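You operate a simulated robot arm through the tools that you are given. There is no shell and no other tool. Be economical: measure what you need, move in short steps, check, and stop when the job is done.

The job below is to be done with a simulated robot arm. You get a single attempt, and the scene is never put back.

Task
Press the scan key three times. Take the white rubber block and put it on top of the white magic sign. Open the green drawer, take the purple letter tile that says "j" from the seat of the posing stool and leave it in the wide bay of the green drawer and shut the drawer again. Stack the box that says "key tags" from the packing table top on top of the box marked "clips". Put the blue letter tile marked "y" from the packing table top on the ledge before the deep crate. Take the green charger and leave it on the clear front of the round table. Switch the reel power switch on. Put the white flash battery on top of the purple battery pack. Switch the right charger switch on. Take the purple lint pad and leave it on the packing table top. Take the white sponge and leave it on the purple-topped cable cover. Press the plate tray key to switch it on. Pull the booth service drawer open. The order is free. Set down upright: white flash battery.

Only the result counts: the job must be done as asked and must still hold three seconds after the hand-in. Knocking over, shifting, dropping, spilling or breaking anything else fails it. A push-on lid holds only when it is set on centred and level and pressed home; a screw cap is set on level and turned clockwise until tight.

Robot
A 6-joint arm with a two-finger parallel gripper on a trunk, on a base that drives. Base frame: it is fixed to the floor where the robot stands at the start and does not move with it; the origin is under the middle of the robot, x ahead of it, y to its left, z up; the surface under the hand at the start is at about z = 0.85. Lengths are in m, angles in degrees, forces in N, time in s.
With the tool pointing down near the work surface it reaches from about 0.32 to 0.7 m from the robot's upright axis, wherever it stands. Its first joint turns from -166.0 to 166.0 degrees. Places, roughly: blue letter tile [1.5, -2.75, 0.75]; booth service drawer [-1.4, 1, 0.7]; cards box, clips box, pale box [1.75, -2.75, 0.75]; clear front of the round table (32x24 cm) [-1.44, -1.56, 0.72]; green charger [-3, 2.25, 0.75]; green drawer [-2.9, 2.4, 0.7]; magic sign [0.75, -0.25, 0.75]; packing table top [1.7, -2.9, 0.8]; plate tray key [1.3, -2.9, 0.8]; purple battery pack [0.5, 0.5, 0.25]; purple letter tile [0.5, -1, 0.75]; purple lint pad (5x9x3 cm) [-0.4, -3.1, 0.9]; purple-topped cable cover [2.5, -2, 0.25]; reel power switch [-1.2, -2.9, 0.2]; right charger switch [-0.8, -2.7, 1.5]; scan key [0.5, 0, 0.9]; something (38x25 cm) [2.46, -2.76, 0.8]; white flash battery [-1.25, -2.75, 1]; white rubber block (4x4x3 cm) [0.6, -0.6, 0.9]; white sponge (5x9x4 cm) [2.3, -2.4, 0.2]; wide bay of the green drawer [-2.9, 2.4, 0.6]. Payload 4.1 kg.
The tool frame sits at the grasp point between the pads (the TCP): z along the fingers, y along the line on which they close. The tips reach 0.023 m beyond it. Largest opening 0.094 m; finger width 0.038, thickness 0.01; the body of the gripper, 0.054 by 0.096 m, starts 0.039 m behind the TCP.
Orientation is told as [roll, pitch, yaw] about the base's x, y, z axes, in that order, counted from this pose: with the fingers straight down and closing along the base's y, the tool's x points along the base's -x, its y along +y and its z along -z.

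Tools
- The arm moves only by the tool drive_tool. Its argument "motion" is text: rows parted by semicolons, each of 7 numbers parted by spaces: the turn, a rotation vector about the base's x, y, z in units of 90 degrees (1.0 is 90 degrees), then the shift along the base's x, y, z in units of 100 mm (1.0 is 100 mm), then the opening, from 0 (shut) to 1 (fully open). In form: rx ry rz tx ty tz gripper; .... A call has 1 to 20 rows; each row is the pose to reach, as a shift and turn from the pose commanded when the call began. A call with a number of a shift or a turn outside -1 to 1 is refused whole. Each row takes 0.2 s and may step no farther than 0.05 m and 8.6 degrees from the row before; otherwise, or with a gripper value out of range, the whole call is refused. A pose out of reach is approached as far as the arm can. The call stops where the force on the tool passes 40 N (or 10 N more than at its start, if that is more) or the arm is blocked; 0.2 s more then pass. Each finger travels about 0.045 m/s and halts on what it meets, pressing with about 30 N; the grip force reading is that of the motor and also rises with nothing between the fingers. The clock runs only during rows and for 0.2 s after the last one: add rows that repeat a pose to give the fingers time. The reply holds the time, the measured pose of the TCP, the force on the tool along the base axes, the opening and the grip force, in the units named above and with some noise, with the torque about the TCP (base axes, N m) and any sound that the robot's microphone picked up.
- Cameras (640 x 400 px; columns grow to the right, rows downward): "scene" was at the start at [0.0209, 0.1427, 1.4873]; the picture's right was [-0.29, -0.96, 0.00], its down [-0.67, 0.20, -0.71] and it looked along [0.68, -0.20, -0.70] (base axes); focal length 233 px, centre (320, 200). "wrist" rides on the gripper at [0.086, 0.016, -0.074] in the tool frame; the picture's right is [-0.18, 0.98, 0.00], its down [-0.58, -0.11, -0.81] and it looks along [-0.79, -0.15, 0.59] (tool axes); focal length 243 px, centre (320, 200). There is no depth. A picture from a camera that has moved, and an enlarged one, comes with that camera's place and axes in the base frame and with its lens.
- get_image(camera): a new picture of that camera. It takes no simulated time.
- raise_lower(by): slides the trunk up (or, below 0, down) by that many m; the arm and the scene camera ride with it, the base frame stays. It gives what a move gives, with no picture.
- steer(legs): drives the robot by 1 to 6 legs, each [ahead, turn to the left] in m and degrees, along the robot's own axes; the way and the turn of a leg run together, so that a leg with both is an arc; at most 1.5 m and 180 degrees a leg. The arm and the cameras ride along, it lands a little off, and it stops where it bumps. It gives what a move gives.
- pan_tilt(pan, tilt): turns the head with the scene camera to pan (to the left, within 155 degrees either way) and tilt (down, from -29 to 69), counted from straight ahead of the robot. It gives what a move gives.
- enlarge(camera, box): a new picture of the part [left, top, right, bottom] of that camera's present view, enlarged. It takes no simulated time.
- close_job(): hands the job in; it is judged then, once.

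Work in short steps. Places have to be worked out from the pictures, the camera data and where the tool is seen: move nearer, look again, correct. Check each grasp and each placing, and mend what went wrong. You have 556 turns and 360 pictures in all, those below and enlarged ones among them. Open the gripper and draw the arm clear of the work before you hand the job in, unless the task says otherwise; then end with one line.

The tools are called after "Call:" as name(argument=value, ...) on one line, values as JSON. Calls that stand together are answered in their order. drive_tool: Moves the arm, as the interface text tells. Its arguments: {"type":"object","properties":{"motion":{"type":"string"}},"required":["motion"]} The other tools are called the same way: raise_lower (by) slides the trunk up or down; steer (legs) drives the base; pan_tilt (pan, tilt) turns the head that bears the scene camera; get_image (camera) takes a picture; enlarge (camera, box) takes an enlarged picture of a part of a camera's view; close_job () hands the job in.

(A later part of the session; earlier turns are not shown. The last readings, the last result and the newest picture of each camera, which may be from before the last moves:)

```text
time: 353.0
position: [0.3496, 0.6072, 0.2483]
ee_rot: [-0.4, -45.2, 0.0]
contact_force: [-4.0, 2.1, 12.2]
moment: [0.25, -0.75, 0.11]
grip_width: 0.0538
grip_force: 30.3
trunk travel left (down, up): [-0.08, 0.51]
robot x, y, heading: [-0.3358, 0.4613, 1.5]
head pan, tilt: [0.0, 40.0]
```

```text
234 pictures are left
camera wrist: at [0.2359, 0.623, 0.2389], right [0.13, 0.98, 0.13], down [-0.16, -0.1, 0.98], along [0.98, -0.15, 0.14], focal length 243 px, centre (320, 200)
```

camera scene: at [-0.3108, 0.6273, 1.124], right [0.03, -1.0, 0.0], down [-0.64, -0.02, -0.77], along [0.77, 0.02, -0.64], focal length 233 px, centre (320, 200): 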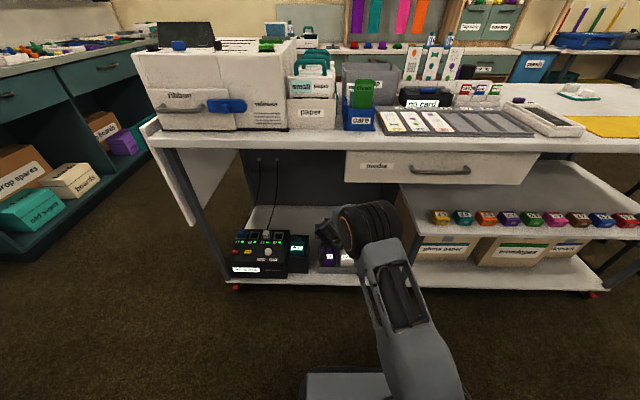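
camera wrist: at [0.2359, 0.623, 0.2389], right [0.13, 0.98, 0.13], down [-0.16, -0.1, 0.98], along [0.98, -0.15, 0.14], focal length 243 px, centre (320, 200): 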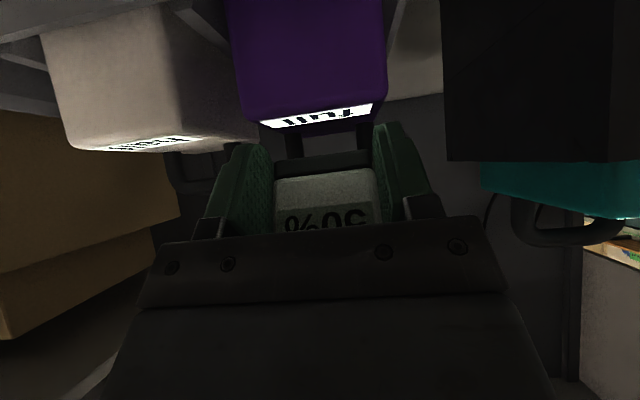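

The battery met the handle and slid up in the grip; the pack is about 1–1.5 cm nearer than I assumed. I lift and inspect how it is held.

Call:
drive_tool(motion="0 0 0 -0.05 0 0.2 0.3; 0 0 0 -0.2 0 0.5 0.3; 0 0 0 -0.3 0 0.8 0.3; 0 0 0 -0.3 0 0.8 0.3")

Call:
get_image(camera="wrist")

Call:
enlarge(camera="wrist", box=[220, 0, 400, 110])

```text
time: 354.0
position: [0.3185, 0.6071, 0.326]
ee_rot: [-0.4, -45.0, 0.0]
contact_force: [0.4, 0.2, -2.6]
moment: [-0.02, 0.06, 0.0]
grip_width: 0.054
grip_force: 29.9
trunk travel left (down, up): [-0.08, 0.51]
robot x, y, heading: [-0.3313, 0.4621, 1.5]
head pan, tilt: [0.0, 40.0]
```

```text
233 pictures are left
camera wrist: at [0.2055, 0.6229, 0.3183], right [0.14, 0.98, 0.12], down [-0.16, -0.1, 0.98], along [0.98, -0.15, 0.14], focal length 243 px, centre (320, 200)
```

wrist: 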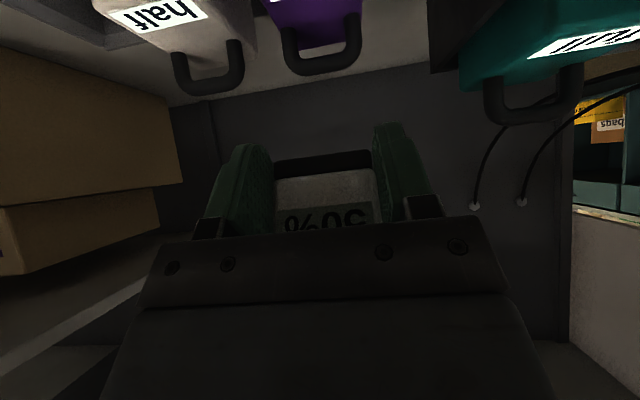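

```text
3.56 times, centred on (310, 55) of wrist
camera zoom: at [0.2055, 0.6229, 0.3183], right [0.14, 0.98, 0.12], down [-0.16, -0.1, 0.98], along [0.98, -0.15, 0.14], focal length 863 px, centre (356, 716)
```

zoom: 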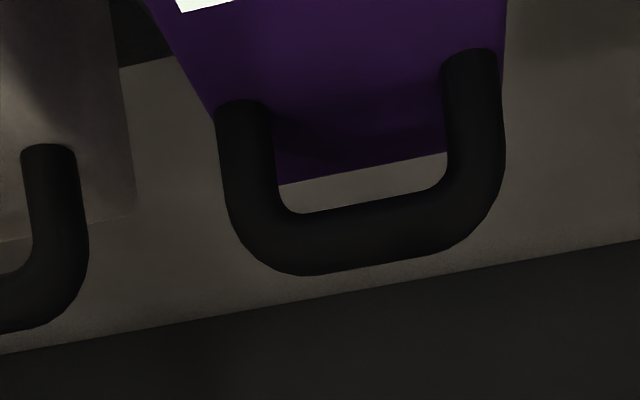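

The battery now sits higher in the fingers (front face 20 mm ahead of TCP, bottom 15 mm below) with a marginal grip, but still level. Handle feet measure x≈0.393, so I set it down in front of them now, with x=0.3125.

Call:
drive_tool(motion="0 0 0 -0.06 0.02 -0.2 0.3; 0 0 0 -0.06 0.02 -0.4 0.3; 0 0 0 -0.06 0.02 -0.6 0.3; 0 0 0 -0.06 0.02 -0.7 0.3; 0 0 0 -0.06 0.02 -0.7 0.3")

Call:
get_image(camera="wrist")

```text
time: 355.2
position: [0.3122, 0.6091, 0.2578]
ee_rot: [-0.4, -45.0, 0.0]
contact_force: [0.9, -1.0, -3.3]
moment: [0.02, 0.05, -0.02]
grip_width: 0.0539
grip_force: 29.7
trunk travel left (down, up): [-0.08, 0.51]
robot x, y, heading: [-0.3332, 0.4612, 1.5]
head pan, tilt: [0.0, 40.0]
```

```text
231 pictures are left
camera wrist: at [0.2, 0.6245, 0.2483], right [0.14, 0.98, 0.12], down [-0.16, -0.1, 0.98], along [0.98, -0.15, 0.14], focal length 243 px, centre (320, 200)
```

wrist: 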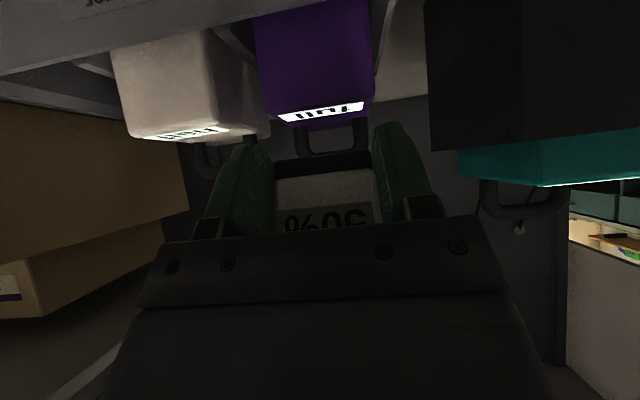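

Front edge of the pack confirmed at x≈0.34, z≈0.217; battery bottom is ~24 mm above. Lowering to contact.

Call:
drive_tool(motion="0 0 0 0.02 0 -0.1 0.3; 0 0 0 0.02 0 -0.16 0.3; 0 0 0 0.02 0 -0.19 0.3; 0 0 0 0.02 0 -0.22 0.3; 0 0 0 0.02 0 -0.24 0.3; 0 0 0 0.02 0 -0.26 0.3")

Call:
get_image(camera="wrist")

```text
time: 356.6
position: [0.3153, 0.6085, 0.2311]
ee_rot: [-0.5, -44.9, 0.0]
contact_force: [0.5, -0.4, -3.3]
moment: [-0.01, 0.12, 0.0]
grip_width: 0.0541
grip_force: 29.9
trunk travel left (down, up): [-0.08, 0.51]
robot x, y, heading: [-0.3325, 0.4613, 1.4]
head pan, tilt: [0.0, 40.0]
```

```text
230 pictures are left
camera wrist: at [0.2021, 0.6247, 0.2222], right [0.14, 0.98, 0.12], down [-0.16, -0.1, 0.98], along [0.98, -0.15, 0.14], focal length 243 px, centre (320, 200)
```

wrist: 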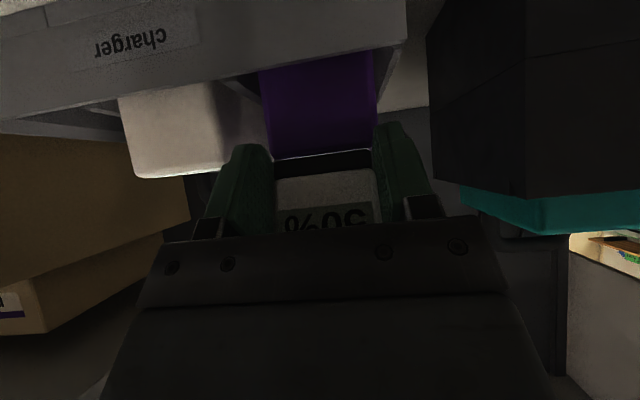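

Call:
drive_tool(motion="0 0 0 0 0 -0.015 0.3; 0 0 0 0 0 -0.03 0.3; 0 0 0 0 0 -0.045 0.3; 0 0 0 0 0 -0.06 0.3")

Call:
enlarge(camera="wrist", box=[220, 90, 420, 240])

```text
time: 357.6
position: [0.3153, 0.6085, 0.2267]
ee_rot: [-0.5, -45.0, 0.0]
contact_force: [-9.1, -2.6, 9.1]
moment: [0.26, -0.18, 0.16]
grip_width: 0.0538
grip_force: 30.0
trunk travel left (down, up): [-0.08, 0.51]
robot x, y, heading: [-0.334, 0.4575, 1.4]
head pan, tilt: [0.0, 40.0]
```

```text
2.67 times, centred on (320, 165) of wrist
camera zoom: at [0.2024, 0.625, 0.2178], right [0.14, 0.98, 0.13], down [-0.16, -0.1, 0.98], along [0.98, -0.15, 0.15], focal length 647 px, centre (320, 293)
```

zoom: 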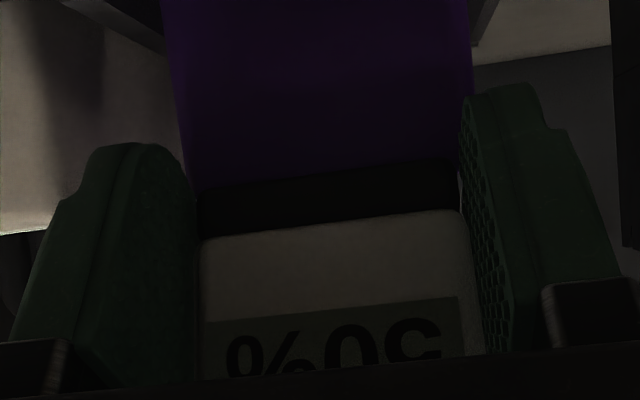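

Contact is made (Fz +9 N). I open gently in place and check.

Call:
drive_tool(motion="0 0 0 0 0 0.01 0.58; 0 0 0 0 0 0.01 0.62; 0 0 0 0 0 0.01 0.66; 0 0 0 0 0 0.01 0.7; 0 0 0 0 0 0.01 0.74; 0 0 0 0 0 0.01 0.74")

Call:
get_image(camera="wrist")

```text
time: 359.0
position: [0.3153, 0.6082, 0.2273]
ee_rot: [-0.4, -45.0, 0.0]
contact_force: [-2.7, -1.4, 3.2]
moment: [0.18, -0.05, 0.05]
grip_width: 0.0695
grip_force: 0.1
trunk travel left (down, up): [-0.08, 0.51]
robot x, y, heading: [-0.3347, 0.4579, 1.6]
head pan, tilt: [0.0, 40.0]
```

```text
228 pictures are left
camera wrist: at [0.2019, 0.6249, 0.2179], right [0.14, 0.98, 0.12], down [-0.16, -0.1, 0.98], along [0.98, -0.15, 0.14], focal length 243 px, centre (320, 200)
```

wrist: 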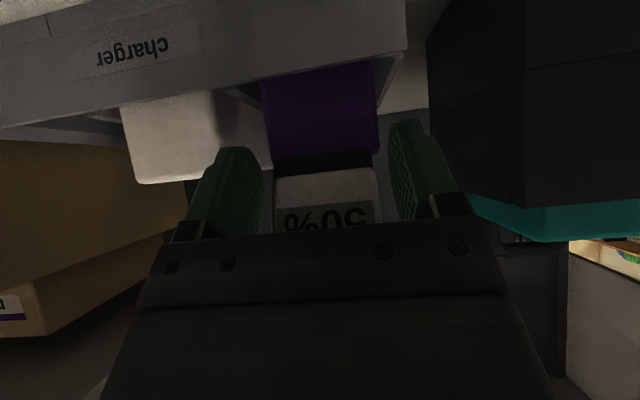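

The battery stands on the pack. Retreating backward along the tool axis.

Call:
drive_tool(motion="0 0 0 -0.05 0 0.05 0.74; 0 0 0 -0.2 0 0.15 0.74; 0 0 0 -0.5 0 0.3 0.74; 0 0 0 -0.8 0 0.45 0.74; 0 0 0 -1 0 0.6 0.74; 0 0 0 -1 0 0.6 0.74")

Call:
get_image(camera="wrist")

Call:
enlarge(camera="scene", box=[280, 200, 380, 280])

```text
time: 360.4
position: [0.2149, 0.6093, 0.2874]
ee_rot: [-0.4, -44.9, 0.1]
contact_force: [1.3, -0.4, 0.2]
moment: [-0.01, 0.01, -0.01]
grip_width: 0.0695
grip_force: 0.2
trunk travel left (down, up): [-0.08, 0.51]
robot x, y, heading: [-0.3369, 0.4612, 1.5]
head pan, tilt: [0.0, 40.0]
```

```text
227 pictures are left
camera wrist: at [0.1019, 0.6255, 0.2776], right [0.14, 0.98, 0.13], down [-0.16, -0.1, 0.98], along [0.98, -0.15, 0.14], focal length 243 px, centre (320, 200)
```

wrist: 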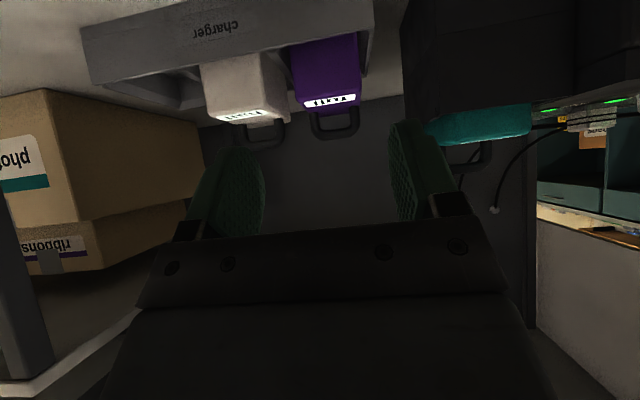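

```text
5.00 times, centred on (330, 240) of scene
camera zoom: at [-0.311, 0.6272, 1.124], right [0.03, -1.0, 0.0], down [-0.64, -0.02, -0.77], along [0.77, 0.02, -0.64], focal length 1167 px, centre (270, 0)
```

zoom: 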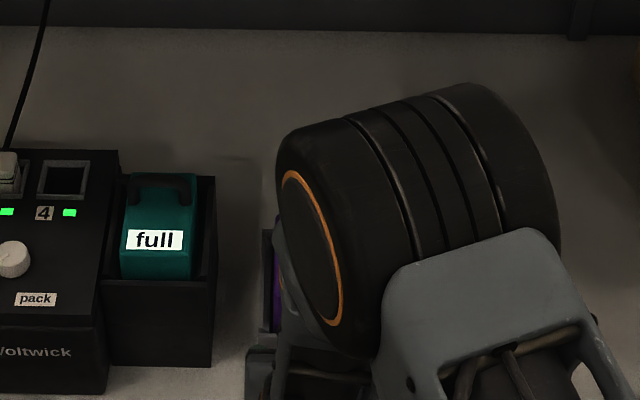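

The battery is no longer on the pack. I back off to find it.

Call:
steer(legs=[[-0.3, 0]])

Call:
get_image(camera="scene")

Call:
get_image(camera="wrist")

```text
time: 362.4
position: [-0.0816, 0.6013, 0.2873]
ee_rot: [-0.4, -45.0, -0.1]
contact_force: [0.6, -0.1, -0.2]
moment: [-0.02, 0.0, 0.03]
grip_width: 0.0693
grip_force: 0.1
trunk travel left (down, up): [-0.08, 0.51]
robot x, y, heading: [-0.6349, 0.4549, 1.5]
head pan, tilt: [0.0, 40.0]
```

```text
225 pictures are left
camera scene: at [-0.6087, 0.6198, 1.124], right [0.02, -1.0, 0.0], down [-0.64, -0.02, -0.77], along [0.77, 0.02, -0.64], focal length 233 px, centre (320, 200)
```

scene: 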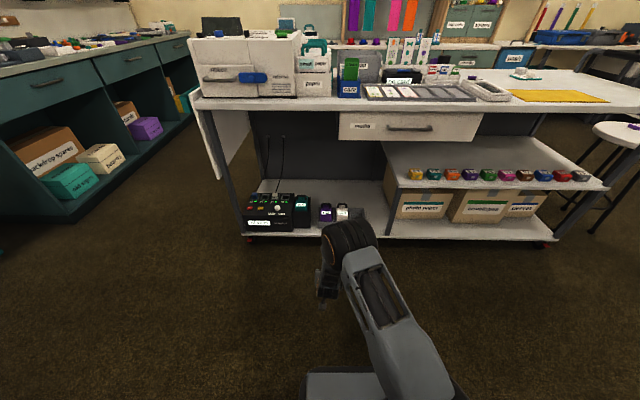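

```text
224 pictures are left
camera wrist: at [-0.1955, 0.6177, 0.2774], right [0.14, 0.98, 0.12], down [-0.16, -0.1, 0.98], along [0.98, -0.15, 0.14], focal length 243 px, centre (320, 200)
```

wrist: 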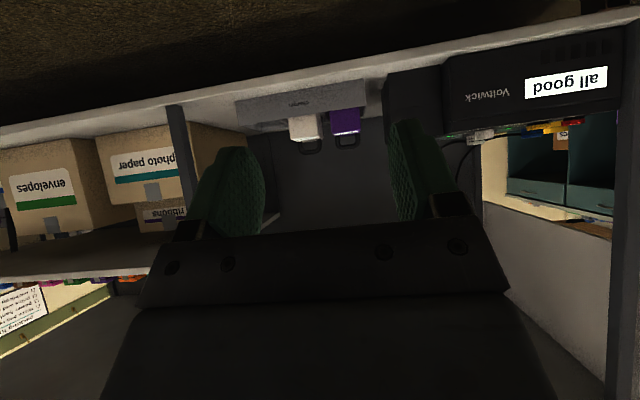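

Call:
raise_lower(by=0.4)

Call:
pan_tilt(pan=-5, tilt=50)

Call:
get_image(camera="scene")

Call:
enlarge(camera="scene", box=[250, 170, 400, 280])

```text
time: 366.3
position: [-0.0807, 0.602, 0.687]
ee_rot: [-0.3, -45.0, 0.0]
contact_force: [0.2, -0.3, 0.4]
moment: [-0.01, 0.01, -0.03]
grip_width: 0.0696
grip_force: 0.1
trunk travel left (down, up): [-0.48, 0.11]
robot x, y, heading: [-0.6291, 0.4565, 1.1]
head pan, tilt: [0.0, 40.0]
```

```text
time: 367.0
position: [-0.0823, 0.6016, 0.6861]
ee_rot: [-0.3, -45.0, 0.0]
contact_force: [0.1, 1.2, -0.1]
moment: [0.02, -0.03, 0.02]
grip_width: 0.0698
grip_force: 0.2
trunk travel left (down, up): [-0.48, 0.11]
robot x, y, heading: [-0.633, 0.4559, 1.3]
head pan, tilt: [-5.0, 50.0]
```

```text
223 pictures are left
camera scene: at [-0.6167, 0.6129, 1.5099], right [-0.06, -1.0, 0.0], down [-0.76, 0.05, -0.64], along [0.64, -0.04, -0.77], focal length 233 px, centre (320, 200)
```

scene: 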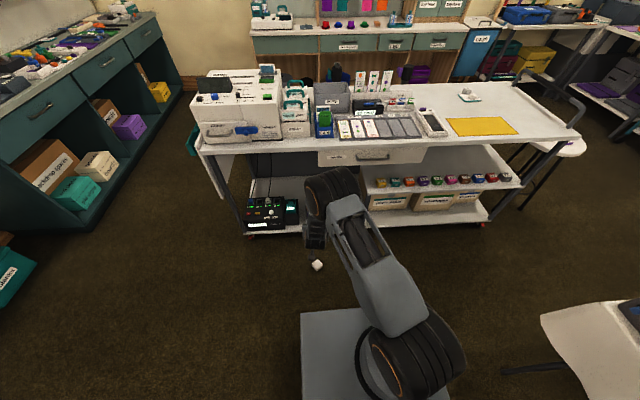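

```text
3.64 times, centred on (325, 225) of scene
camera zoom: at [-0.6167, 0.6129, 1.5099], right [-0.06, -1.0, 0.0], down [-0.76, 0.05, -0.64], along [0.64, -0.04, -0.77], focal length 848 px, centre (302, 109)
```

zoom: 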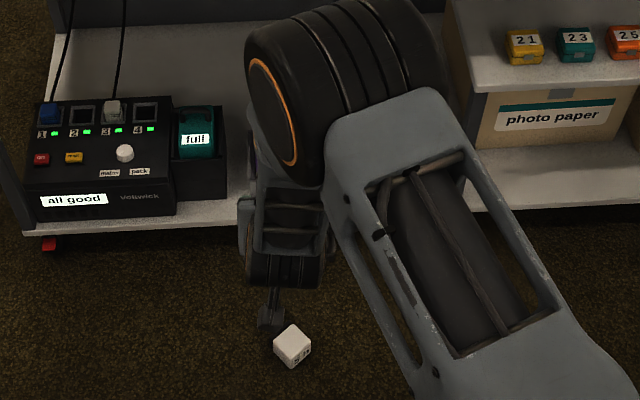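

It fell to the floor at about (0.06, 0.59). I'll pick it up again; first tool to vertical and look at how it lies.

Call:
drive_tool(motion="0 0.08 0 0 0 0 0.8; 0 0.16 0 0.1 0 0 0.9; 0 0.24 0 0.2 0 0 1; 0 0.32 0 0.3 0 0 1; 0 0.4 0 0.4 0 0 1; 0 0.48 0 0.5 0 0 1; 0 0.5 0 0.5 0 0 1; 0 0.5 0 0.5 0 0 1")

Call:
get_image(camera="wrist")

Call:
get_image(camera="scene")

```text
time: 368.8
position: [-0.0658, 0.5973, 0.6805]
ee_rot: [-4.4, -8.1, 0.0]
contact_force: [-0.1, -0.1, -0.5]
moment: [-0.03, -0.01, 0.01]
grip_width: 0.0942
grip_force: 0.1
out of reach, approached as far as the arm can: row 3, 4, 5, 6, 7, 8
trunk travel left (down, up): [-0.48, 0.11]
robot x, y, heading: [-0.6321, 0.4549, 1.2]
head pan, tilt: [-5.0, 50.0]
```

```text
221 pictures are left
camera wrist: at [-0.1618, 0.6194, 0.7393], right [0.19, 0.98, -0.05], down [0.46, -0.05, 0.89], along [0.87, -0.19, -0.46], focal length 243 px, centre (320, 200)
```

wrist: 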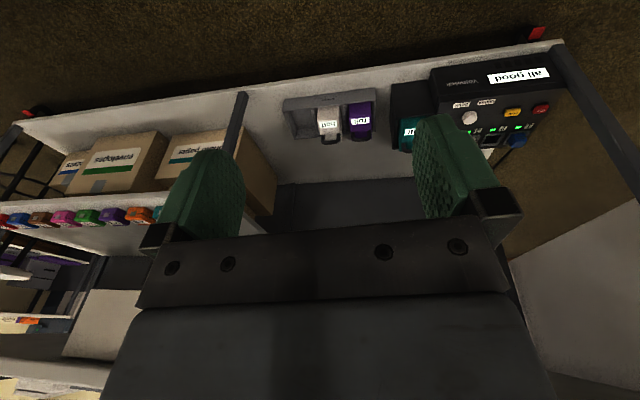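

```text
220 pictures are left
camera scene: at [-0.6167, 0.6129, 1.5099], right [-0.06, -1.0, 0.0], down [-0.76, 0.05, -0.64], along [0.64, -0.04, -0.77], focal length 233 px, centre (320, 200)
```

scene: 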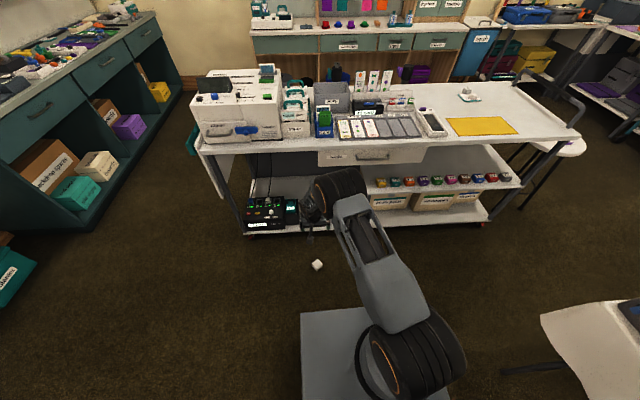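

Call:
enlarge(camera="scene", box=[297, 250, 337, 280])

```text
13.33 times, centred on (317, 265) of scene
camera zoom: at [-0.6167, 0.6129, 1.5099], right [-0.06, -1.0, 0.0], down [-0.76, 0.05, -0.64], along [0.64, -0.04, -0.77], focal length 3111 px, centre (360, -667)
```

zoom: 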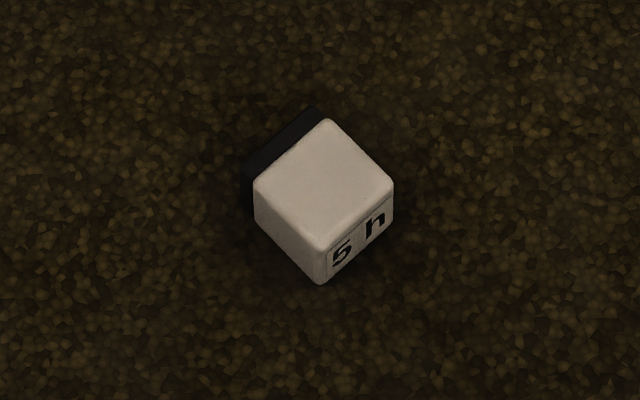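

The battery lies on its side with its foot toward direction ≈41° (away-left). I'll approach from the opposite side with the tool pitched low, so that turning the tool up to vertical stands the battery up. Repositioning to (-0.40, 0.20), heading 41°.

Call:
steer(legs=[[0, -49], [0.34, 0], [0, 89]])

Call:
raise_lower(by=-0.3)

Call:
pan_tilt(pan=0, tilt=55)

Call:
get_image(camera="scene")

Call:
get_image(camera="wrist")

```text
time: 377.0
position: [-0.063, 0.6778, 0.6795]
ee_rot: [-4.4, -8.2, 40.0]
contact_force: [0.6, -0.4, -0.3]
moment: [0.0, 0.0, 0.05]
grip_width: 0.0939
grip_force: 0.1
trunk travel left (down, up): [-0.48, 0.11]
robot x, y, heading: [-0.4027, 0.2014, 41.5]
head pan, tilt: [-5.0, 50.0]
```

```text
time: 380.0
position: [-0.0632, 0.6778, 0.3797]
ee_rot: [-4.4, -8.2, 39.9]
contact_force: [0.2, 0.2, 0.0]
moment: [0.02, -0.02, 0.01]
grip_width: 0.0939
grip_force: 0.0
trunk travel left (down, up): [-0.18, 0.41]
robot x, y, heading: [-0.4028, 0.201, 41.6]
head pan, tilt: [-5.0, 50.0]
```

```text
time: 380.7
position: [-0.0626, 0.678, 0.3778]
ee_rot: [-4.4, -8.2, 40.0]
contact_force: [0.0, 0.2, -0.4]
moment: [0.0, -0.01, 0.03]
grip_width: 0.094
grip_force: 0.1
trunk travel left (down, up): [-0.18, 0.41]
robot x, y, heading: [-0.4035, 0.2032, 41.5]
head pan, tilt: [0.0, 55.0]
```

```text
218 pictures are left
camera scene: at [-0.5022, 0.3352, 1.2034], right [0.66, -0.75, 0.0], down [-0.61, -0.54, -0.57], along [0.43, 0.38, -0.82], focal length 233 px, centre (320, 200)
```

scene: 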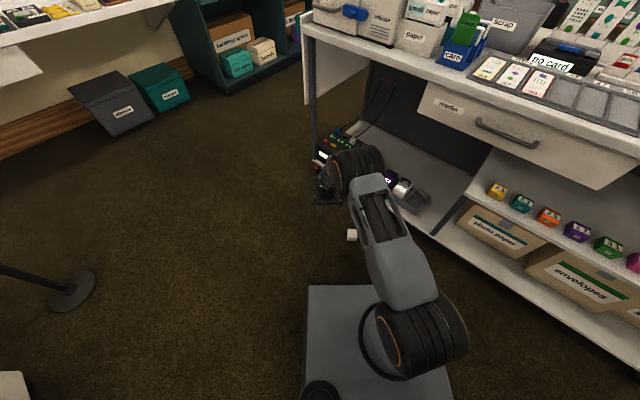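

```text
217 pictures are left
camera wrist: at [-0.1507, 0.632, 0.4393], right [-0.48, 0.88, -0.05], down [0.38, 0.26, 0.89], along [0.79, 0.41, -0.46], focal length 243 px, centre (320, 200)
```

wrist: 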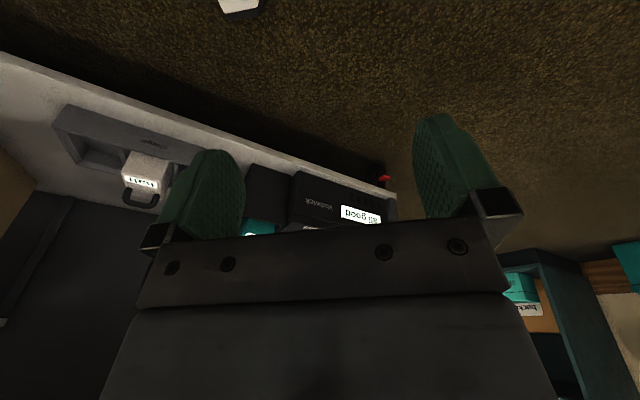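

TCP is 13 cm left of the battery's line. I move it in line behind the battery and tilt the tool forward.

Call:
drive_tool(motion="0.06 -0.065 0 0 -0.25 0 1; 0.11 -0.125 0 0 -0.5 0 1; 0.165 -0.185 0 0 -0.75 0 1; 0.22 -0.245 0 0.05 -1 0 1; 0.27 -0.305 0 0.1 -1 0 1; 0.325 -0.365 0 0.1 -1 0 1; 0.365 -0.41 0 0.1 -1 0 1; 0.365 -0.41 0 0.1 -1 0 1")

Call:
drive_tool(motion="0 0 0 0 -0.4 -0.2 1; 0 0 0 0 -0.8 -0.4 1; 0 0 0 0 -0.8 -0.8 1; 0 0 0 0 -0.8 -1 1; 0 0 0 0 -0.8 -1 1")

Call:
get_image(camera="wrist")

Call:
get_image(camera="scene")

```text
time: 382.5
position: [-0.0527, 0.5778, 0.3806]
ee_rot: [-1.9, -57.7, 38.4]
contact_force: [0.0, 0.8, 0.7]
moment: [-0.02, -0.01, 0.01]
grip_width: 0.094
grip_force: 0.0
out of reach, approached as far as the arm can: row 2, 3
trunk travel left (down, up): [-0.18, 0.41]
robot x, y, heading: [-0.404, 0.2039, 41.4]
head pan, tilt: [0.0, 55.0]
```

```text
time: 383.7
position: [-0.0542, 0.4971, 0.279]
ee_rot: [-1.9, -57.5, 38.5]
contact_force: [0.6, 0.1, -0.3]
moment: [0.02, 0.01, 0.04]
grip_width: 0.094
grip_force: 0.1
trunk travel left (down, up): [-0.18, 0.41]
robot x, y, heading: [-0.4022, 0.2024, 41.4]
head pan, tilt: [0.0, 55.0]
```

```text
216 pictures are left
camera wrist: at [-0.1504, 0.4435, 0.2461], right [-0.51, 0.85, 0.14], down [-0.24, -0.29, 0.93], along [0.82, 0.44, 0.35], focal length 243 px, centre (320, 200)
```

wrist: 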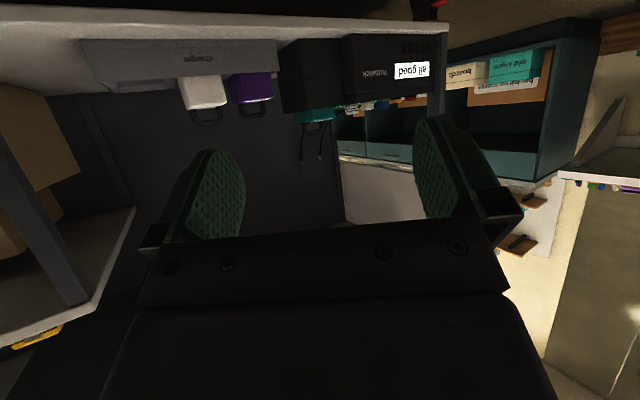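

```text
215 pictures are left
camera scene: at [-0.5022, 0.3352, 1.2034], right [0.66, -0.75, 0.0], down [-0.61, -0.54, -0.57], along [0.43, 0.38, -0.82], focal length 233 px, centre (320, 200)
```

scene: 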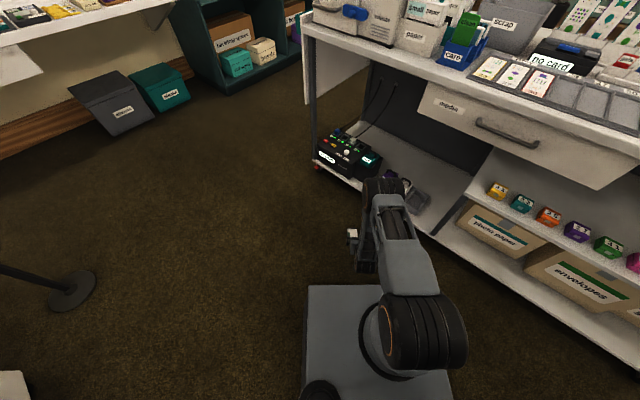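

At this pitch the wrist camera would hit the floor, so I reduce the pitch to about 42°, then lower the trunk.

Call:
drive_tool(motion="-0.055 0.065 0 0 0 0 1; -0.114 0.129 0 0 0 0 1; -0.114 0.129 0 0 0 0 1")

Call:
raise_lower(by=-0.15)

Call:
get_image(camera="wrist")

```text
time: 384.5
position: [-0.0542, 0.4976, 0.2801]
ee_rot: [-2.9, -42.0, 39.4]
contact_force: [0.1, 0.0, -0.6]
moment: [0.01, -0.01, 0.03]
grip_width: 0.094
grip_force: 0.0
trunk travel left (down, up): [-0.18, 0.41]
robot x, y, heading: [-0.4028, 0.2027, 41.2]
head pan, tilt: [0.0, 55.0]
```

```text
time: 386.2
position: [-0.0545, 0.499, 0.1292]
ee_rot: [-3.0, -42.0, 39.3]
contact_force: [-0.2, 0.8, -0.1]
moment: [-0.03, 0.01, 0.02]
grip_width: 0.0943
grip_force: 0.0
trunk travel left (down, up): [-0.03, 0.56]
robot x, y, heading: [-0.4027, 0.2031, 41.3]
head pan, tilt: [0.0, 55.0]
```

```text
214 pictures are left
camera wrist: at [-0.1538, 0.4404, 0.1261], right [-0.49, 0.87, 0.08], down [-0.04, -0.12, 0.99], along [0.87, 0.48, 0.1], focal length 243 px, centre (320, 200)
```

wrist: 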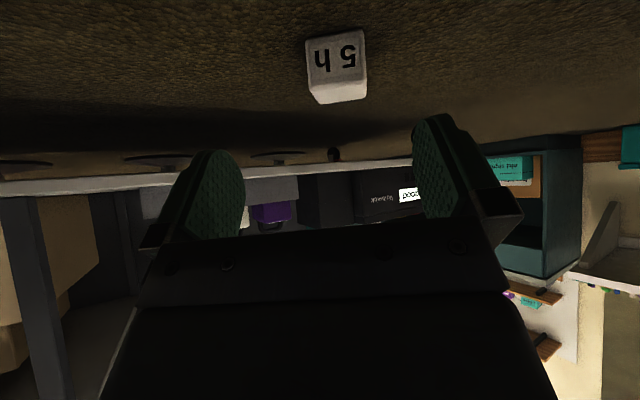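

Good alignment with the battery ahead. I move in two steps to straddle it.

Call:
drive_tool(motion="0 0 0 0.1 0.08 -0.25 1; 0 0 0 0.2 0.17 -0.5 1; 0 0 0 0.35 0.29 -0.75 1; 0 0 0 0.5 0.42 -0.85 1; 0 0 0 0.5 0.42 -0.85 1")

Call:
get_image(camera="wrist")

```text
time: 387.4
position: [-0.0023, 0.5397, 0.0433]
ee_rot: [-3.0, -42.0, 39.3]
contact_force: [0.2, 0.6, -0.9]
moment: [0.0, 0.01, -0.04]
grip_width: 0.0942
grip_force: 0.2
trunk travel left (down, up): [-0.03, 0.56]
robot x, y, heading: [-0.408, 0.2024, 41.3]
head pan, tilt: [0.0, 55.0]
```

```text
213 pictures are left
camera wrist: at [-0.1035, 0.4824, 0.0404], right [-0.49, 0.87, 0.08], down [-0.04, -0.12, 0.99], along [0.87, 0.48, 0.1], focal length 243 px, centre (320, 200)
```

wrist: 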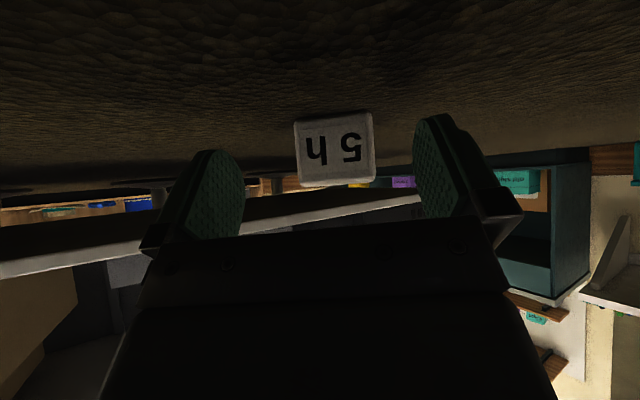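

Centred. Forward 5 cm and close.

Call:
drive_tool(motion="0 0 0 0.15 0.12 -0.03 1; 0 0 0 0.28 0.23 -0.05 1; 0 0 0 0.4 0.33 -0.06 1; 0 0 0 0.4 0.33 -0.06 0.7; 0 0 0 0.4 0.33 -0.06 0.4; 0 0 0 0.4 0.33 -0.06 0.4; 0 0 0 0.4 0.33 -0.06 0.4; 0 0 0 0.4 0.33 -0.06 0.4")

Call:
get_image(camera="wrist")

```text
time: 389.2
position: [0.0359, 0.5726, 0.038]
ee_rot: [-3.0, -42.1, 39.3]
contact_force: [-1.2, 0.5, 1.2]
moment: [0.13, 0.15, 0.02]
grip_width: 0.0536
grip_force: 30.3
trunk travel left (down, up): [-0.03, 0.56]
robot x, y, heading: [-0.4026, 0.2004, 41.4]
head pan, tilt: [0.0, 55.0]
```

```text
212 pictures are left
camera wrist: at [-0.0644, 0.5152, 0.0347], right [-0.49, 0.87, 0.09], down [-0.04, -0.12, 0.99], along [0.87, 0.48, 0.1], focal length 243 px, centre (320, 200)
```

wrist: 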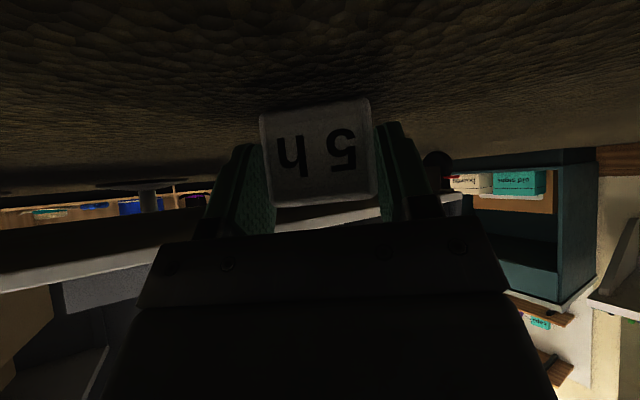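

Gripped. I lift it and rotate the tool back by about 65° to bring the foot down.

Call:
drive_tool(motion="0 0 0 0 0 0.3 0.4; 0 0 0 0 0 0.6 0.4; 0 0 0 -0.1 -0.1 1 0.4; 0 0 0 -0.1 -0.1 1 0.4")

Call:
drive_tool(motion="-0.06 0.067 0 0 0 0.1 0.4; -0.12 0.135 0 0 0 0.2 0.4; -0.18 0.203 0 0 0 0.3 0.4; -0.24 0.27 0 0 0 0.3 0.4; -0.3 0.338 0 0 0 0.3 0.4; -0.36 0.405 0 0 0 0.3 0.4; -0.42 0.473 0 0 0 0.3 0.4; -0.48 0.54 0 0 0 0.3 0.4; -0.48 0.54 0 0 0 0.3 0.4")

Call:
get_image(camera="wrist")

Call:
get_image(camera="scene")

```text
time: 390.2
position: [0.026, 0.5631, 0.1391]
ee_rot: [-3.0, -41.9, 39.3]
contact_force: [-1.0, -0.2, -3.1]
moment: [-0.08, 0.06, 0.02]
grip_width: 0.0541
grip_force: 30.0
trunk travel left (down, up): [-0.03, 0.56]
robot x, y, heading: [-0.4058, 0.1996, 41.4]
head pan, tilt: [0.0, 55.0]
```

```text
time: 392.2
position: [0.0348, 0.4903, 0.1701]
ee_rot: [-12.1, 21.1, 39.4]
contact_force: [0.0, 0.0, -3.4]
moment: [0.03, 0.01, -0.03]
grip_width: 0.0537
grip_force: 29.7
out of reach, approached as far as the arm can: row 4, 5, 6, 7, 8, 9
trunk travel left (down, up): [-0.03, 0.56]
robot x, y, heading: [-0.4032, 0.201, 41.3]
head pan, tilt: [0.0, 55.0]
```

```text
211 pictures are left
camera wrist: at [-0.0278, 0.4787, 0.2663], right [-0.53, 0.8, -0.26], down [0.6, 0.58, 0.55], along [0.59, 0.14, -0.8], focal length 243 px, centre (320, 200)
```

wrist: 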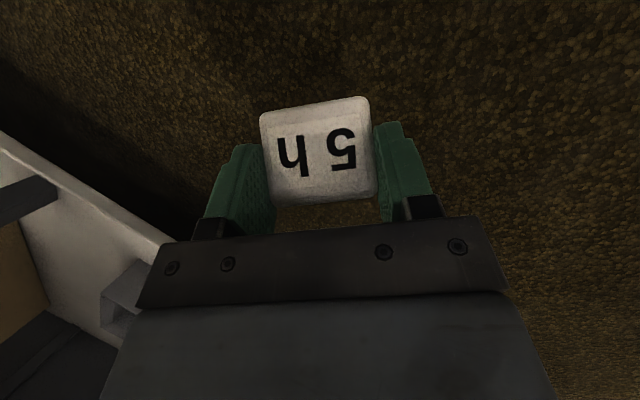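

```text
210 pictures are left
camera scene: at [-0.5021, 0.3352, 1.0534], right [0.66, -0.75, 0.0], down [-0.61, -0.54, -0.57], along [0.43, 0.38, -0.82], focal length 233 px, centre (320, 200)
```

scene: 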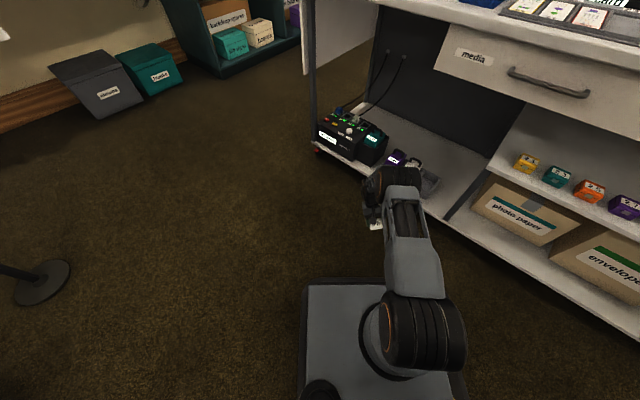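

The battery is now ~27° from upright, but with a 12° roll. I correct the roll and lower toward the floor.

Call:
drive_tool(motion="0.03 0.03 0 0 0 -0.1 0.4; 0.06 0.055 0 0 0 -0.2 0.4; 0.1 0.087 0 0 0 -0.3 0.4; 0.1 0.087 0 0 0 -0.4 0.4; 0.1 0.087 0 0 0 -0.4 0.4")

Call:
get_image(camera="wrist")

```text
time: 393.4
position: [-0.007, 0.457, 0.1439]
ee_rot: [-8.6, 18.9, 41.1]
contact_force: [0.1, -0.4, -3.1]
moment: [-0.02, 0.02, 0.0]
grip_width: 0.0538
grip_force: 29.5
out of reach, approached as far as the arm can: row 1, 2, 3, 4, 5
trunk travel left (down, up): [-0.03, 0.56]
robot x, y, heading: [-0.4011, 0.2015, 41.4]
head pan, tilt: [0.0, 55.0]
```

```text
209 pictures are left
camera wrist: at [-0.0691, 0.439, 0.2385], right [-0.54, 0.82, -0.2], down [0.61, 0.54, 0.58], along [0.58, 0.2, -0.79], focal length 243 px, centre (320, 200)
```

wrist: 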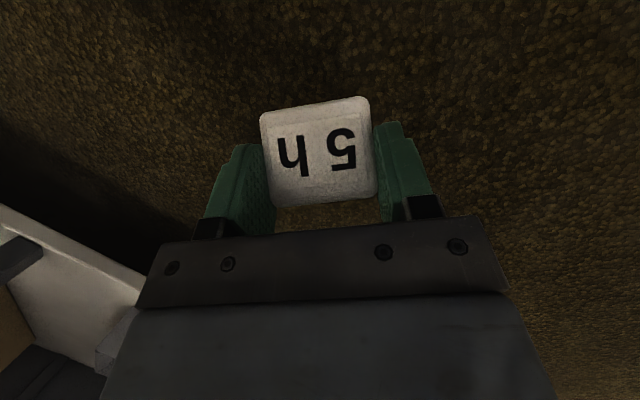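

The arm cannot stand it upright this low. I'll take it to the cart top, set it upright there on a free spot, and regrip it properly. Raising first.

Call:
raise_lower(by=0.4)

Call:
raise_lower(by=0.16)

Call:
drive_tool(motion="0 0 0 0 0 0.4 0.4; 0 0 0 0 0 0.8 0.4; 0 0 0 0 0 1 0.4; 0 0 0 0 0 1 0.4")

Call:
drive_tool(motion="0 0 0 0 0 0.4 0.4; 0 0 0 0 0 0.8 0.4; 0 0 0 0 0 1 0.4; 0 0 0 0 0 1 0.4")

Call:
drive_tool(motion="0 0 0 0 0 0.4 0.4; 0 0 0 0 0 0.8 0.4; 0 0 0 0 0 1 0.4; 0 0 0 0 0 1 0.4")

Call:
drive_tool(motion="0 0 0 0 0 0.4 0.4; 0 0 0 0 0 0.8 0.4; 0 0 0 0 0 1 0.4; 0 0 0 0 0 1 0.4")

```text
time: 397.2
position: [-0.0072, 0.4579, 0.5433]
ee_rot: [-8.5, 18.9, 41.1]
contact_force: [-0.6, -1.2, -2.4]
moment: [0.02, 0.01, 0.02]
grip_width: 0.054
grip_force: 29.8
trunk travel left (down, up): [-0.43, 0.16]
robot x, y, heading: [-0.4026, 0.2001, 41.3]
head pan, tilt: [0.0, 55.0]
```

```text
time: 399.1
position: [-0.0075, 0.4587, 0.7032]
ee_rot: [-8.6, 18.9, 41.1]
contact_force: [-0.3, 0.7, -3.1]
moment: [-0.04, 0.01, -0.01]
grip_width: 0.0537
grip_force: 30.2
trunk travel left (down, up): [-0.59, 0.0]
robot x, y, heading: [-0.4037, 0.1974, 41.2]
head pan, tilt: [0.0, 55.0]
```

```text
time: 400.1
position: [-0.01, 0.4569, 0.8033]
ee_rot: [-9.2, 18.8, 40.9]
contact_force: [0.4, 0.9, -2.5]
moment: [0.01, 0.03, 0.01]
grip_width: 0.0538
grip_force: 30.2
out of reach, approached as far as the arm can: row 3, 4
trunk travel left (down, up): [-0.59, 0.0]
robot x, y, heading: [-0.4046, 0.2016, 41.5]
head pan, tilt: [0.0, 55.0]
```

```text
time: 401.1
position: [-0.0186, 0.4518, 0.8952]
ee_rot: [-10.7, 18.4, 40.5]
contact_force: [-0.4, 0.2, -3.2]
moment: [-0.02, 0.01, -0.02]
grip_width: 0.0536
grip_force: 29.9
out of reach, approached as far as the arm can: row 1, 2, 3, 4
trunk travel left (down, up): [-0.59, 0.0]
robot x, y, heading: [-0.4056, 0.2073, 41.6]
head pan, tilt: [0.0, 55.0]
```

```text
time: 402.1
position: [-0.0312, 0.4463, 0.9799]
ee_rot: [-12.5, 18.1, 39.9]
contact_force: [-0.1, 0.7, -4.1]
moment: [0.03, 0.01, 0.02]
grip_width: 0.0538
grip_force: 29.8
out of reach, approached as far as the arm can: row 1, 2, 3, 4
trunk travel left (down, up): [-0.59, 0.0]
robot x, y, heading: [-0.4042, 0.2032, 41.4]
head pan, tilt: [0.0, 55.0]
```

```text
time: 403.1
position: [-0.0426, 0.449, 1.0694]
ee_rot: [-15.0, 17.5, 39.2]
contact_force: [0.1, 0.2, -2.7]
moment: [-0.02, 0.07, 0.02]
grip_width: 0.0541
grip_force: 30.1
out of reach, approached as far as the arm can: row 1, 2, 3, 4
trunk travel left (down, up): [-0.59, 0.0]
robot x, y, heading: [-0.4056, 0.2035, 41.2]
head pan, tilt: [0.0, 55.0]
```

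A wrist limit stops the backward lean. Better: with the tool vertical, yaw it 180°, then tilt forward ~48° — that puts the battery upright in just the pose I need. First back to vertical.

Call:
drive_tool(motion="0.05 -0.055 0 0 0 0 0.4; 0.1 -0.11 0 0 0 0 0.4; 0.165 -0.19 0 0 0 0 0.4; 0.165 -0.19 0 0 0 0 0.4; 0.165 -0.19 0 0 0 0 0.4")

```text
refused: row 3 steps farther than a row can; nothing moved
```

Call:
drive_tool(motion="0.05 -0.055 0 0 0 0 0.4; 0.1 -0.11 0 0 0 0 0.4; 0.15 -0.165 0 0 0 0 0.4; 0.165 -0.19 0 0 0 0 0.4; 0.165 -0.19 0 0 0 0 0.4")

```text
time: 404.3
position: [-0.0422, 0.4495, 1.0685]
ee_rot: [-12.2, -4.6, 40.0]
contact_force: [-0.2, 0.3, -2.8]
moment: [-0.03, 0.07, 0.01]
grip_width: 0.0539
grip_force: 30.3
out of reach, approached as far as the arm can: row 1
trunk travel left (down, up): [-0.59, 0.0]
robot x, y, heading: [-0.4022, 0.1964, 41.4]
head pan, tilt: [0.0, 55.0]
```

Call:
drive_tool(motion="0.033 0.063 0 0 0 0 0.4; 0.066 0.126 0 0 0 0 0.4; 0.066 0.126 0 0 0 0 0.4")

Call:
drive_tool(motion="0 0 0.09 0 0 0 0.4; 0 0 0.18 0 0 0 0.4; 0 0 0.27 0 0 0 0.4; 0 0 0.36 0 0 0 0.4; 0 0 0.45 0 0 0 0.4; 0 0 0.54 0 0 0 0.4; 0 0 0.63 0 0 0 0.4; 0 0 0.72 0 0 0 0.4; 0 0 0.81 0 0 0 0.4; 0 0 0.9 0 0 0 0.4; 0 0 0.99 0 0 0 0.4; 0 0 1 0 0 0 0.4")

Call:
drive_tool(motion="0 0 0.09 0 0 0 0.4; 0 0 0.18 0 0 0 0.4; 0 0 0.27 0 0 0 0.4; 0 0 0.36 0 0 0 0.4; 0 0 0.45 0 0 0 0.4; 0 0 0.54 0 0 0 0.4; 0 0 0.63 0 0 0 0.4; 0 0 0.72 0 0 0 0.4; 0 0 0.81 0 0 0 0.4; 0 0 0.9 0 0 0 0.4; 0 0 0.99 0 0 0 0.4; 0 0 1 0 0 0 0.4")

Call:
get_image(camera="scene")

```text
time: 405.1
position: [-0.0442, 0.4479, 1.062]
ee_rot: [-10.5, -3.6, 39.8]
contact_force: [-0.1, 0.4, -3.2]
moment: [-0.03, 0.07, 0.04]
grip_width: 0.0539
grip_force: 30.2
out of reach, approached as far as the arm can: row 1, 2, 3
trunk travel left (down, up): [-0.59, 0.0]
robot x, y, heading: [-0.4042, 0.1998, 41.4]
head pan, tilt: [0.0, 55.0]
```

```text
time: 407.7
position: [-0.0424, 0.4487, 1.0616]
ee_rot: [-10.4, -3.6, 129.9]
contact_force: [1.3, 0.9, -3.1]
moment: [-0.09, -0.03, -0.01]
grip_width: 0.0538
grip_force: 29.9
out of reach, approached as far as the arm can: row 1, 2, 3, 4, 5, 6, 7, 8, 9
trunk travel left (down, up): [-0.59, 0.0]
robot x, y, heading: [-0.4016, 0.2059, 41.1]
head pan, tilt: [0.0, 55.0]
```

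```text
time: 410.3
position: [-0.1116, 0.5312, 1.0784]
ee_rot: [-5.6, -3.5, -146.3]
contact_force: [0.1, -0.6, -3.5]
moment: [0.01, -0.06, -0.02]
grip_width: 0.0538
grip_force: 29.9
out of reach, approached as far as the arm can: row 8, 9, 10, 11, 12
trunk travel left (down, up): [-0.59, 0.0]
robot x, y, heading: [-0.4013, 0.2043, 41.4]
head pan, tilt: [0.0, 55.0]
```

```text
208 pictures are left
camera scene: at [-0.502, 0.3353, 1.6133], right [0.66, -0.75, 0.0], down [-0.61, -0.54, -0.57], along [0.43, 0.38, -0.82], focal length 233 px, centre (320, 200)
```

scene: 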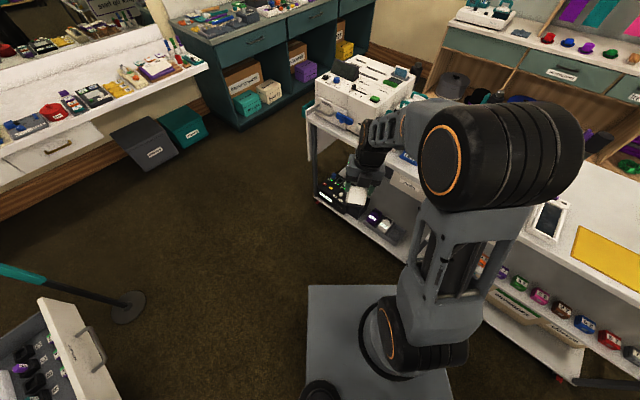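

The yaw reached 173° relative (joint limit near 166° from the arm plane), enough if the arm works slightly to its left. I return to the stance at (-0.62, 0.455) facing the cart.

Call:
steer(legs=[[0, -90], [-0.335, 0], [0, 48.5]])

Call:
drive_tool(motion="0 0 0 0.2 0.2 -0.1 0.4; 0 0 0 0.4 0.4 -0.2 0.4; 0 0 0 0.6 0.6 -0.3 0.4; 0 0 0 0.8 0.8 -0.4 0.4; 0 0 0 0.9 0.9 -0.5 0.4; 0 0 0 0.9 0.9 -0.5 0.4")

```text
time: 418.5
position: [-0.1897, 0.5059, 1.0781]
ee_rot: [-5.6, -3.6, 172.0]
contact_force: [-0.5, 0.3, -3.8]
moment: [-0.02, -0.06, -0.03]
grip_width: 0.0539
grip_force: 30.5
trunk travel left (down, up): [-0.59, 0.0]
robot x, y, heading: [-0.6263, 0.4526, -0.3]
head pan, tilt: [0.0, 55.0]
```

```text
time: 419.9
position: [-0.0986, 0.595, 1.0282]
ee_rot: [-5.7, -3.6, 172.1]
contact_force: [0.3, -0.7, -3.4]
moment: [-0.03, -0.07, -0.02]
grip_width: 0.0535
grip_force: 30.1
trunk travel left (down, up): [-0.59, 0.0]
robot x, y, heading: [-0.6259, 0.4564, -0.2]
head pan, tilt: [0.0, 55.0]
```

Call:
drive_tool(motion="-0.032 0 0.046 0 0 0 0.4; -0.064 0 0.093 0 0 0 0.4; -0.064 0 0.093 0 0 0 0.4")

Call:
drive_tool(motion="0 -0.09 0 0 0 0 0.4; 0 -0.18 0 0 0 0 0.4; 0 -0.27 0 0 0 0 0.4; 0 -0.36 0 0 0 0 0.4; 0 -0.45 0 0 0 0 0.4; 0 -0.53 0 0 0 0 0.4; 0 -0.563 0 0 0 0 0.4; 0 -0.563 0 0 0 0 0.4")

Call:
get_image(camera="wrist")

Call:
get_image(camera="scene")

```text
time: 420.7
position: [-0.0993, 0.5945, 1.0294]
ee_rot: [0.1, -3.2, -179.9]
contact_force: [0.0, 1.3, -3.5]
moment: [0.0, -0.04, 0.03]
grip_width: 0.0541
grip_force: 30.5
trunk travel left (down, up): [-0.59, 0.0]
robot x, y, heading: [-0.6243, 0.4562, -0.3]
head pan, tilt: [0.0, 55.0]
```

```text
time: 422.5
position: [-0.0996, 0.5947, 1.0288]
ee_rot: [0.1, 47.4, -179.8]
contact_force: [0.6, 0.4, -2.9]
moment: [-0.01, 0.08, -0.02]
grip_width: 0.0541
grip_force: 29.9
trunk travel left (down, up): [-0.59, 0.0]
robot x, y, heading: [-0.6258, 0.4538, -0.3]
head pan, tilt: [0.0, 55.0]
```

```text
207 pictures are left
camera wrist: at [-0.096, 0.5784, 1.1419], right [-0.12, -0.98, -0.13], down [-0.99, 0.11, 0.12], along [-0.1, 0.15, -0.98], focal length 243 px, centre (320, 200)
```

wrist: 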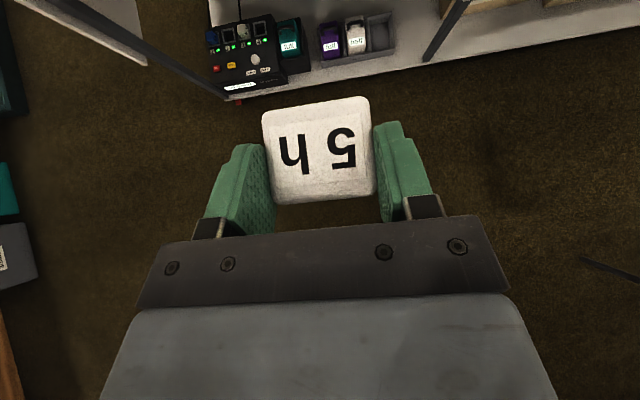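

```text
206 pictures are left
camera scene: at [-0.6101, 0.6208, 1.6133], right [0.0, -1.0, 0.0], down [-0.82, 0.0, -0.57], along [0.57, 0.0, -0.82], focal length 233 px, centre (320, 200)
```

scene: 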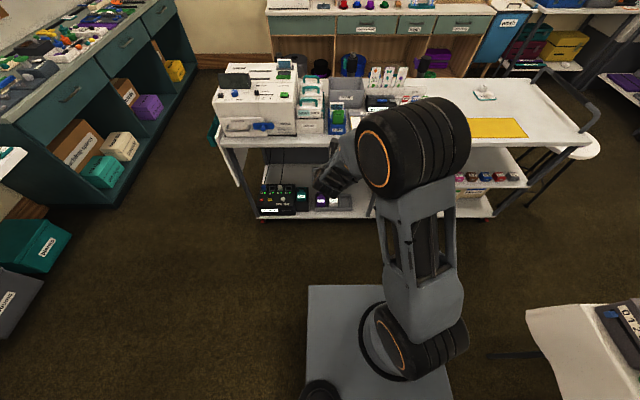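

Now the battery is upright and the wrist camera looks straight down. The pack's label reads (0.3615, 0.6025). I lower the trunk and drive in.

Call:
raise_lower(by=-0.4)

Call:
raise_lower(by=-0.15)

Call:
steer(legs=[[0.28, 0]])

Call:
get_image(camera="wrist")

Call:
get_image(camera="scene")

```text
time: 426.3
position: [-0.1017, 0.5941, 0.6292]
ee_rot: [0.2, 47.4, -179.9]
contact_force: [1.3, -0.7, -3.1]
moment: [0.0, 0.08, -0.03]
grip_width: 0.0537
grip_force: 30.0
trunk travel left (down, up): [-0.19, 0.4]
robot x, y, heading: [-0.6251, 0.4556, -0.3]
head pan, tilt: [0.0, 55.0]
```

```text
time: 428.1
position: [-0.0997, 0.5951, 0.4789]
ee_rot: [0.1, 47.4, -179.8]
contact_force: [0.1, -0.6, -3.5]
moment: [-0.04, 0.05, 0.02]
grip_width: 0.054
grip_force: 30.0
trunk travel left (down, up): [-0.04, 0.55]
robot x, y, heading: [-0.6236, 0.4546, -0.1]
head pan, tilt: [0.0, 55.0]
```

```text
time: 430.0
position: [0.1799, 0.5949, 0.4791]
ee_rot: [0.2, 47.3, -179.8]
contact_force: [-0.3, -0.3, -2.5]
moment: [0.0, 0.07, 0.01]
grip_width: 0.0538
grip_force: 30.3
trunk travel left (down, up): [-0.04, 0.55]
robot x, y, heading: [-0.3483, 0.4538, -0.2]
head pan, tilt: [0.0, 55.0]
```

```text
205 pictures are left
camera wrist: at [0.1838, 0.5779, 0.592], right [-0.12, -0.98, -0.13], down [-0.99, 0.11, 0.12], along [-0.1, 0.15, -0.98], focal length 243 px, centre (320, 200)
```

wrist: 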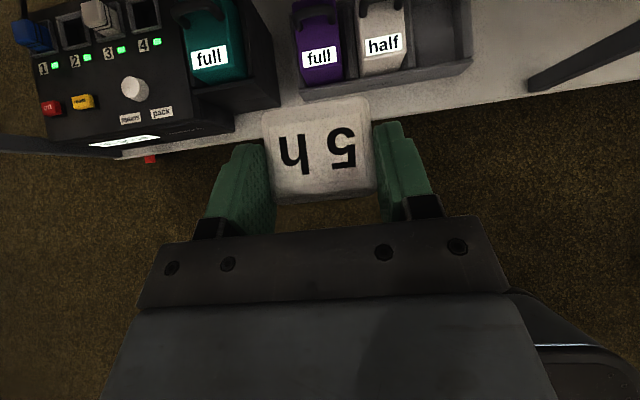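

```text
204 pictures are left
camera scene: at [-0.3306, 0.6196, 1.0633], right [0.0, -1.0, 0.0], down [-0.82, 0.0, -0.57], along [0.57, 0.0, -0.82], focal length 233 px, centre (320, 200)
```

scene: 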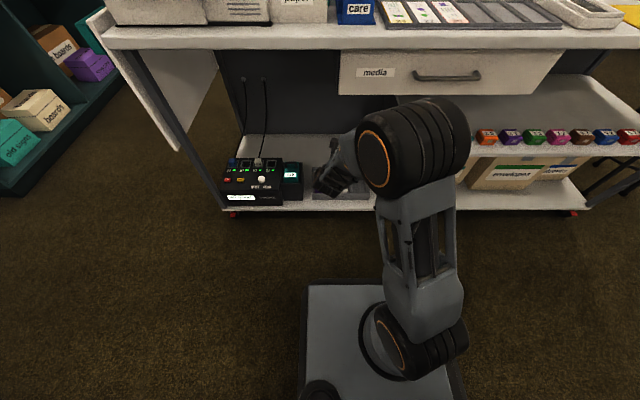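

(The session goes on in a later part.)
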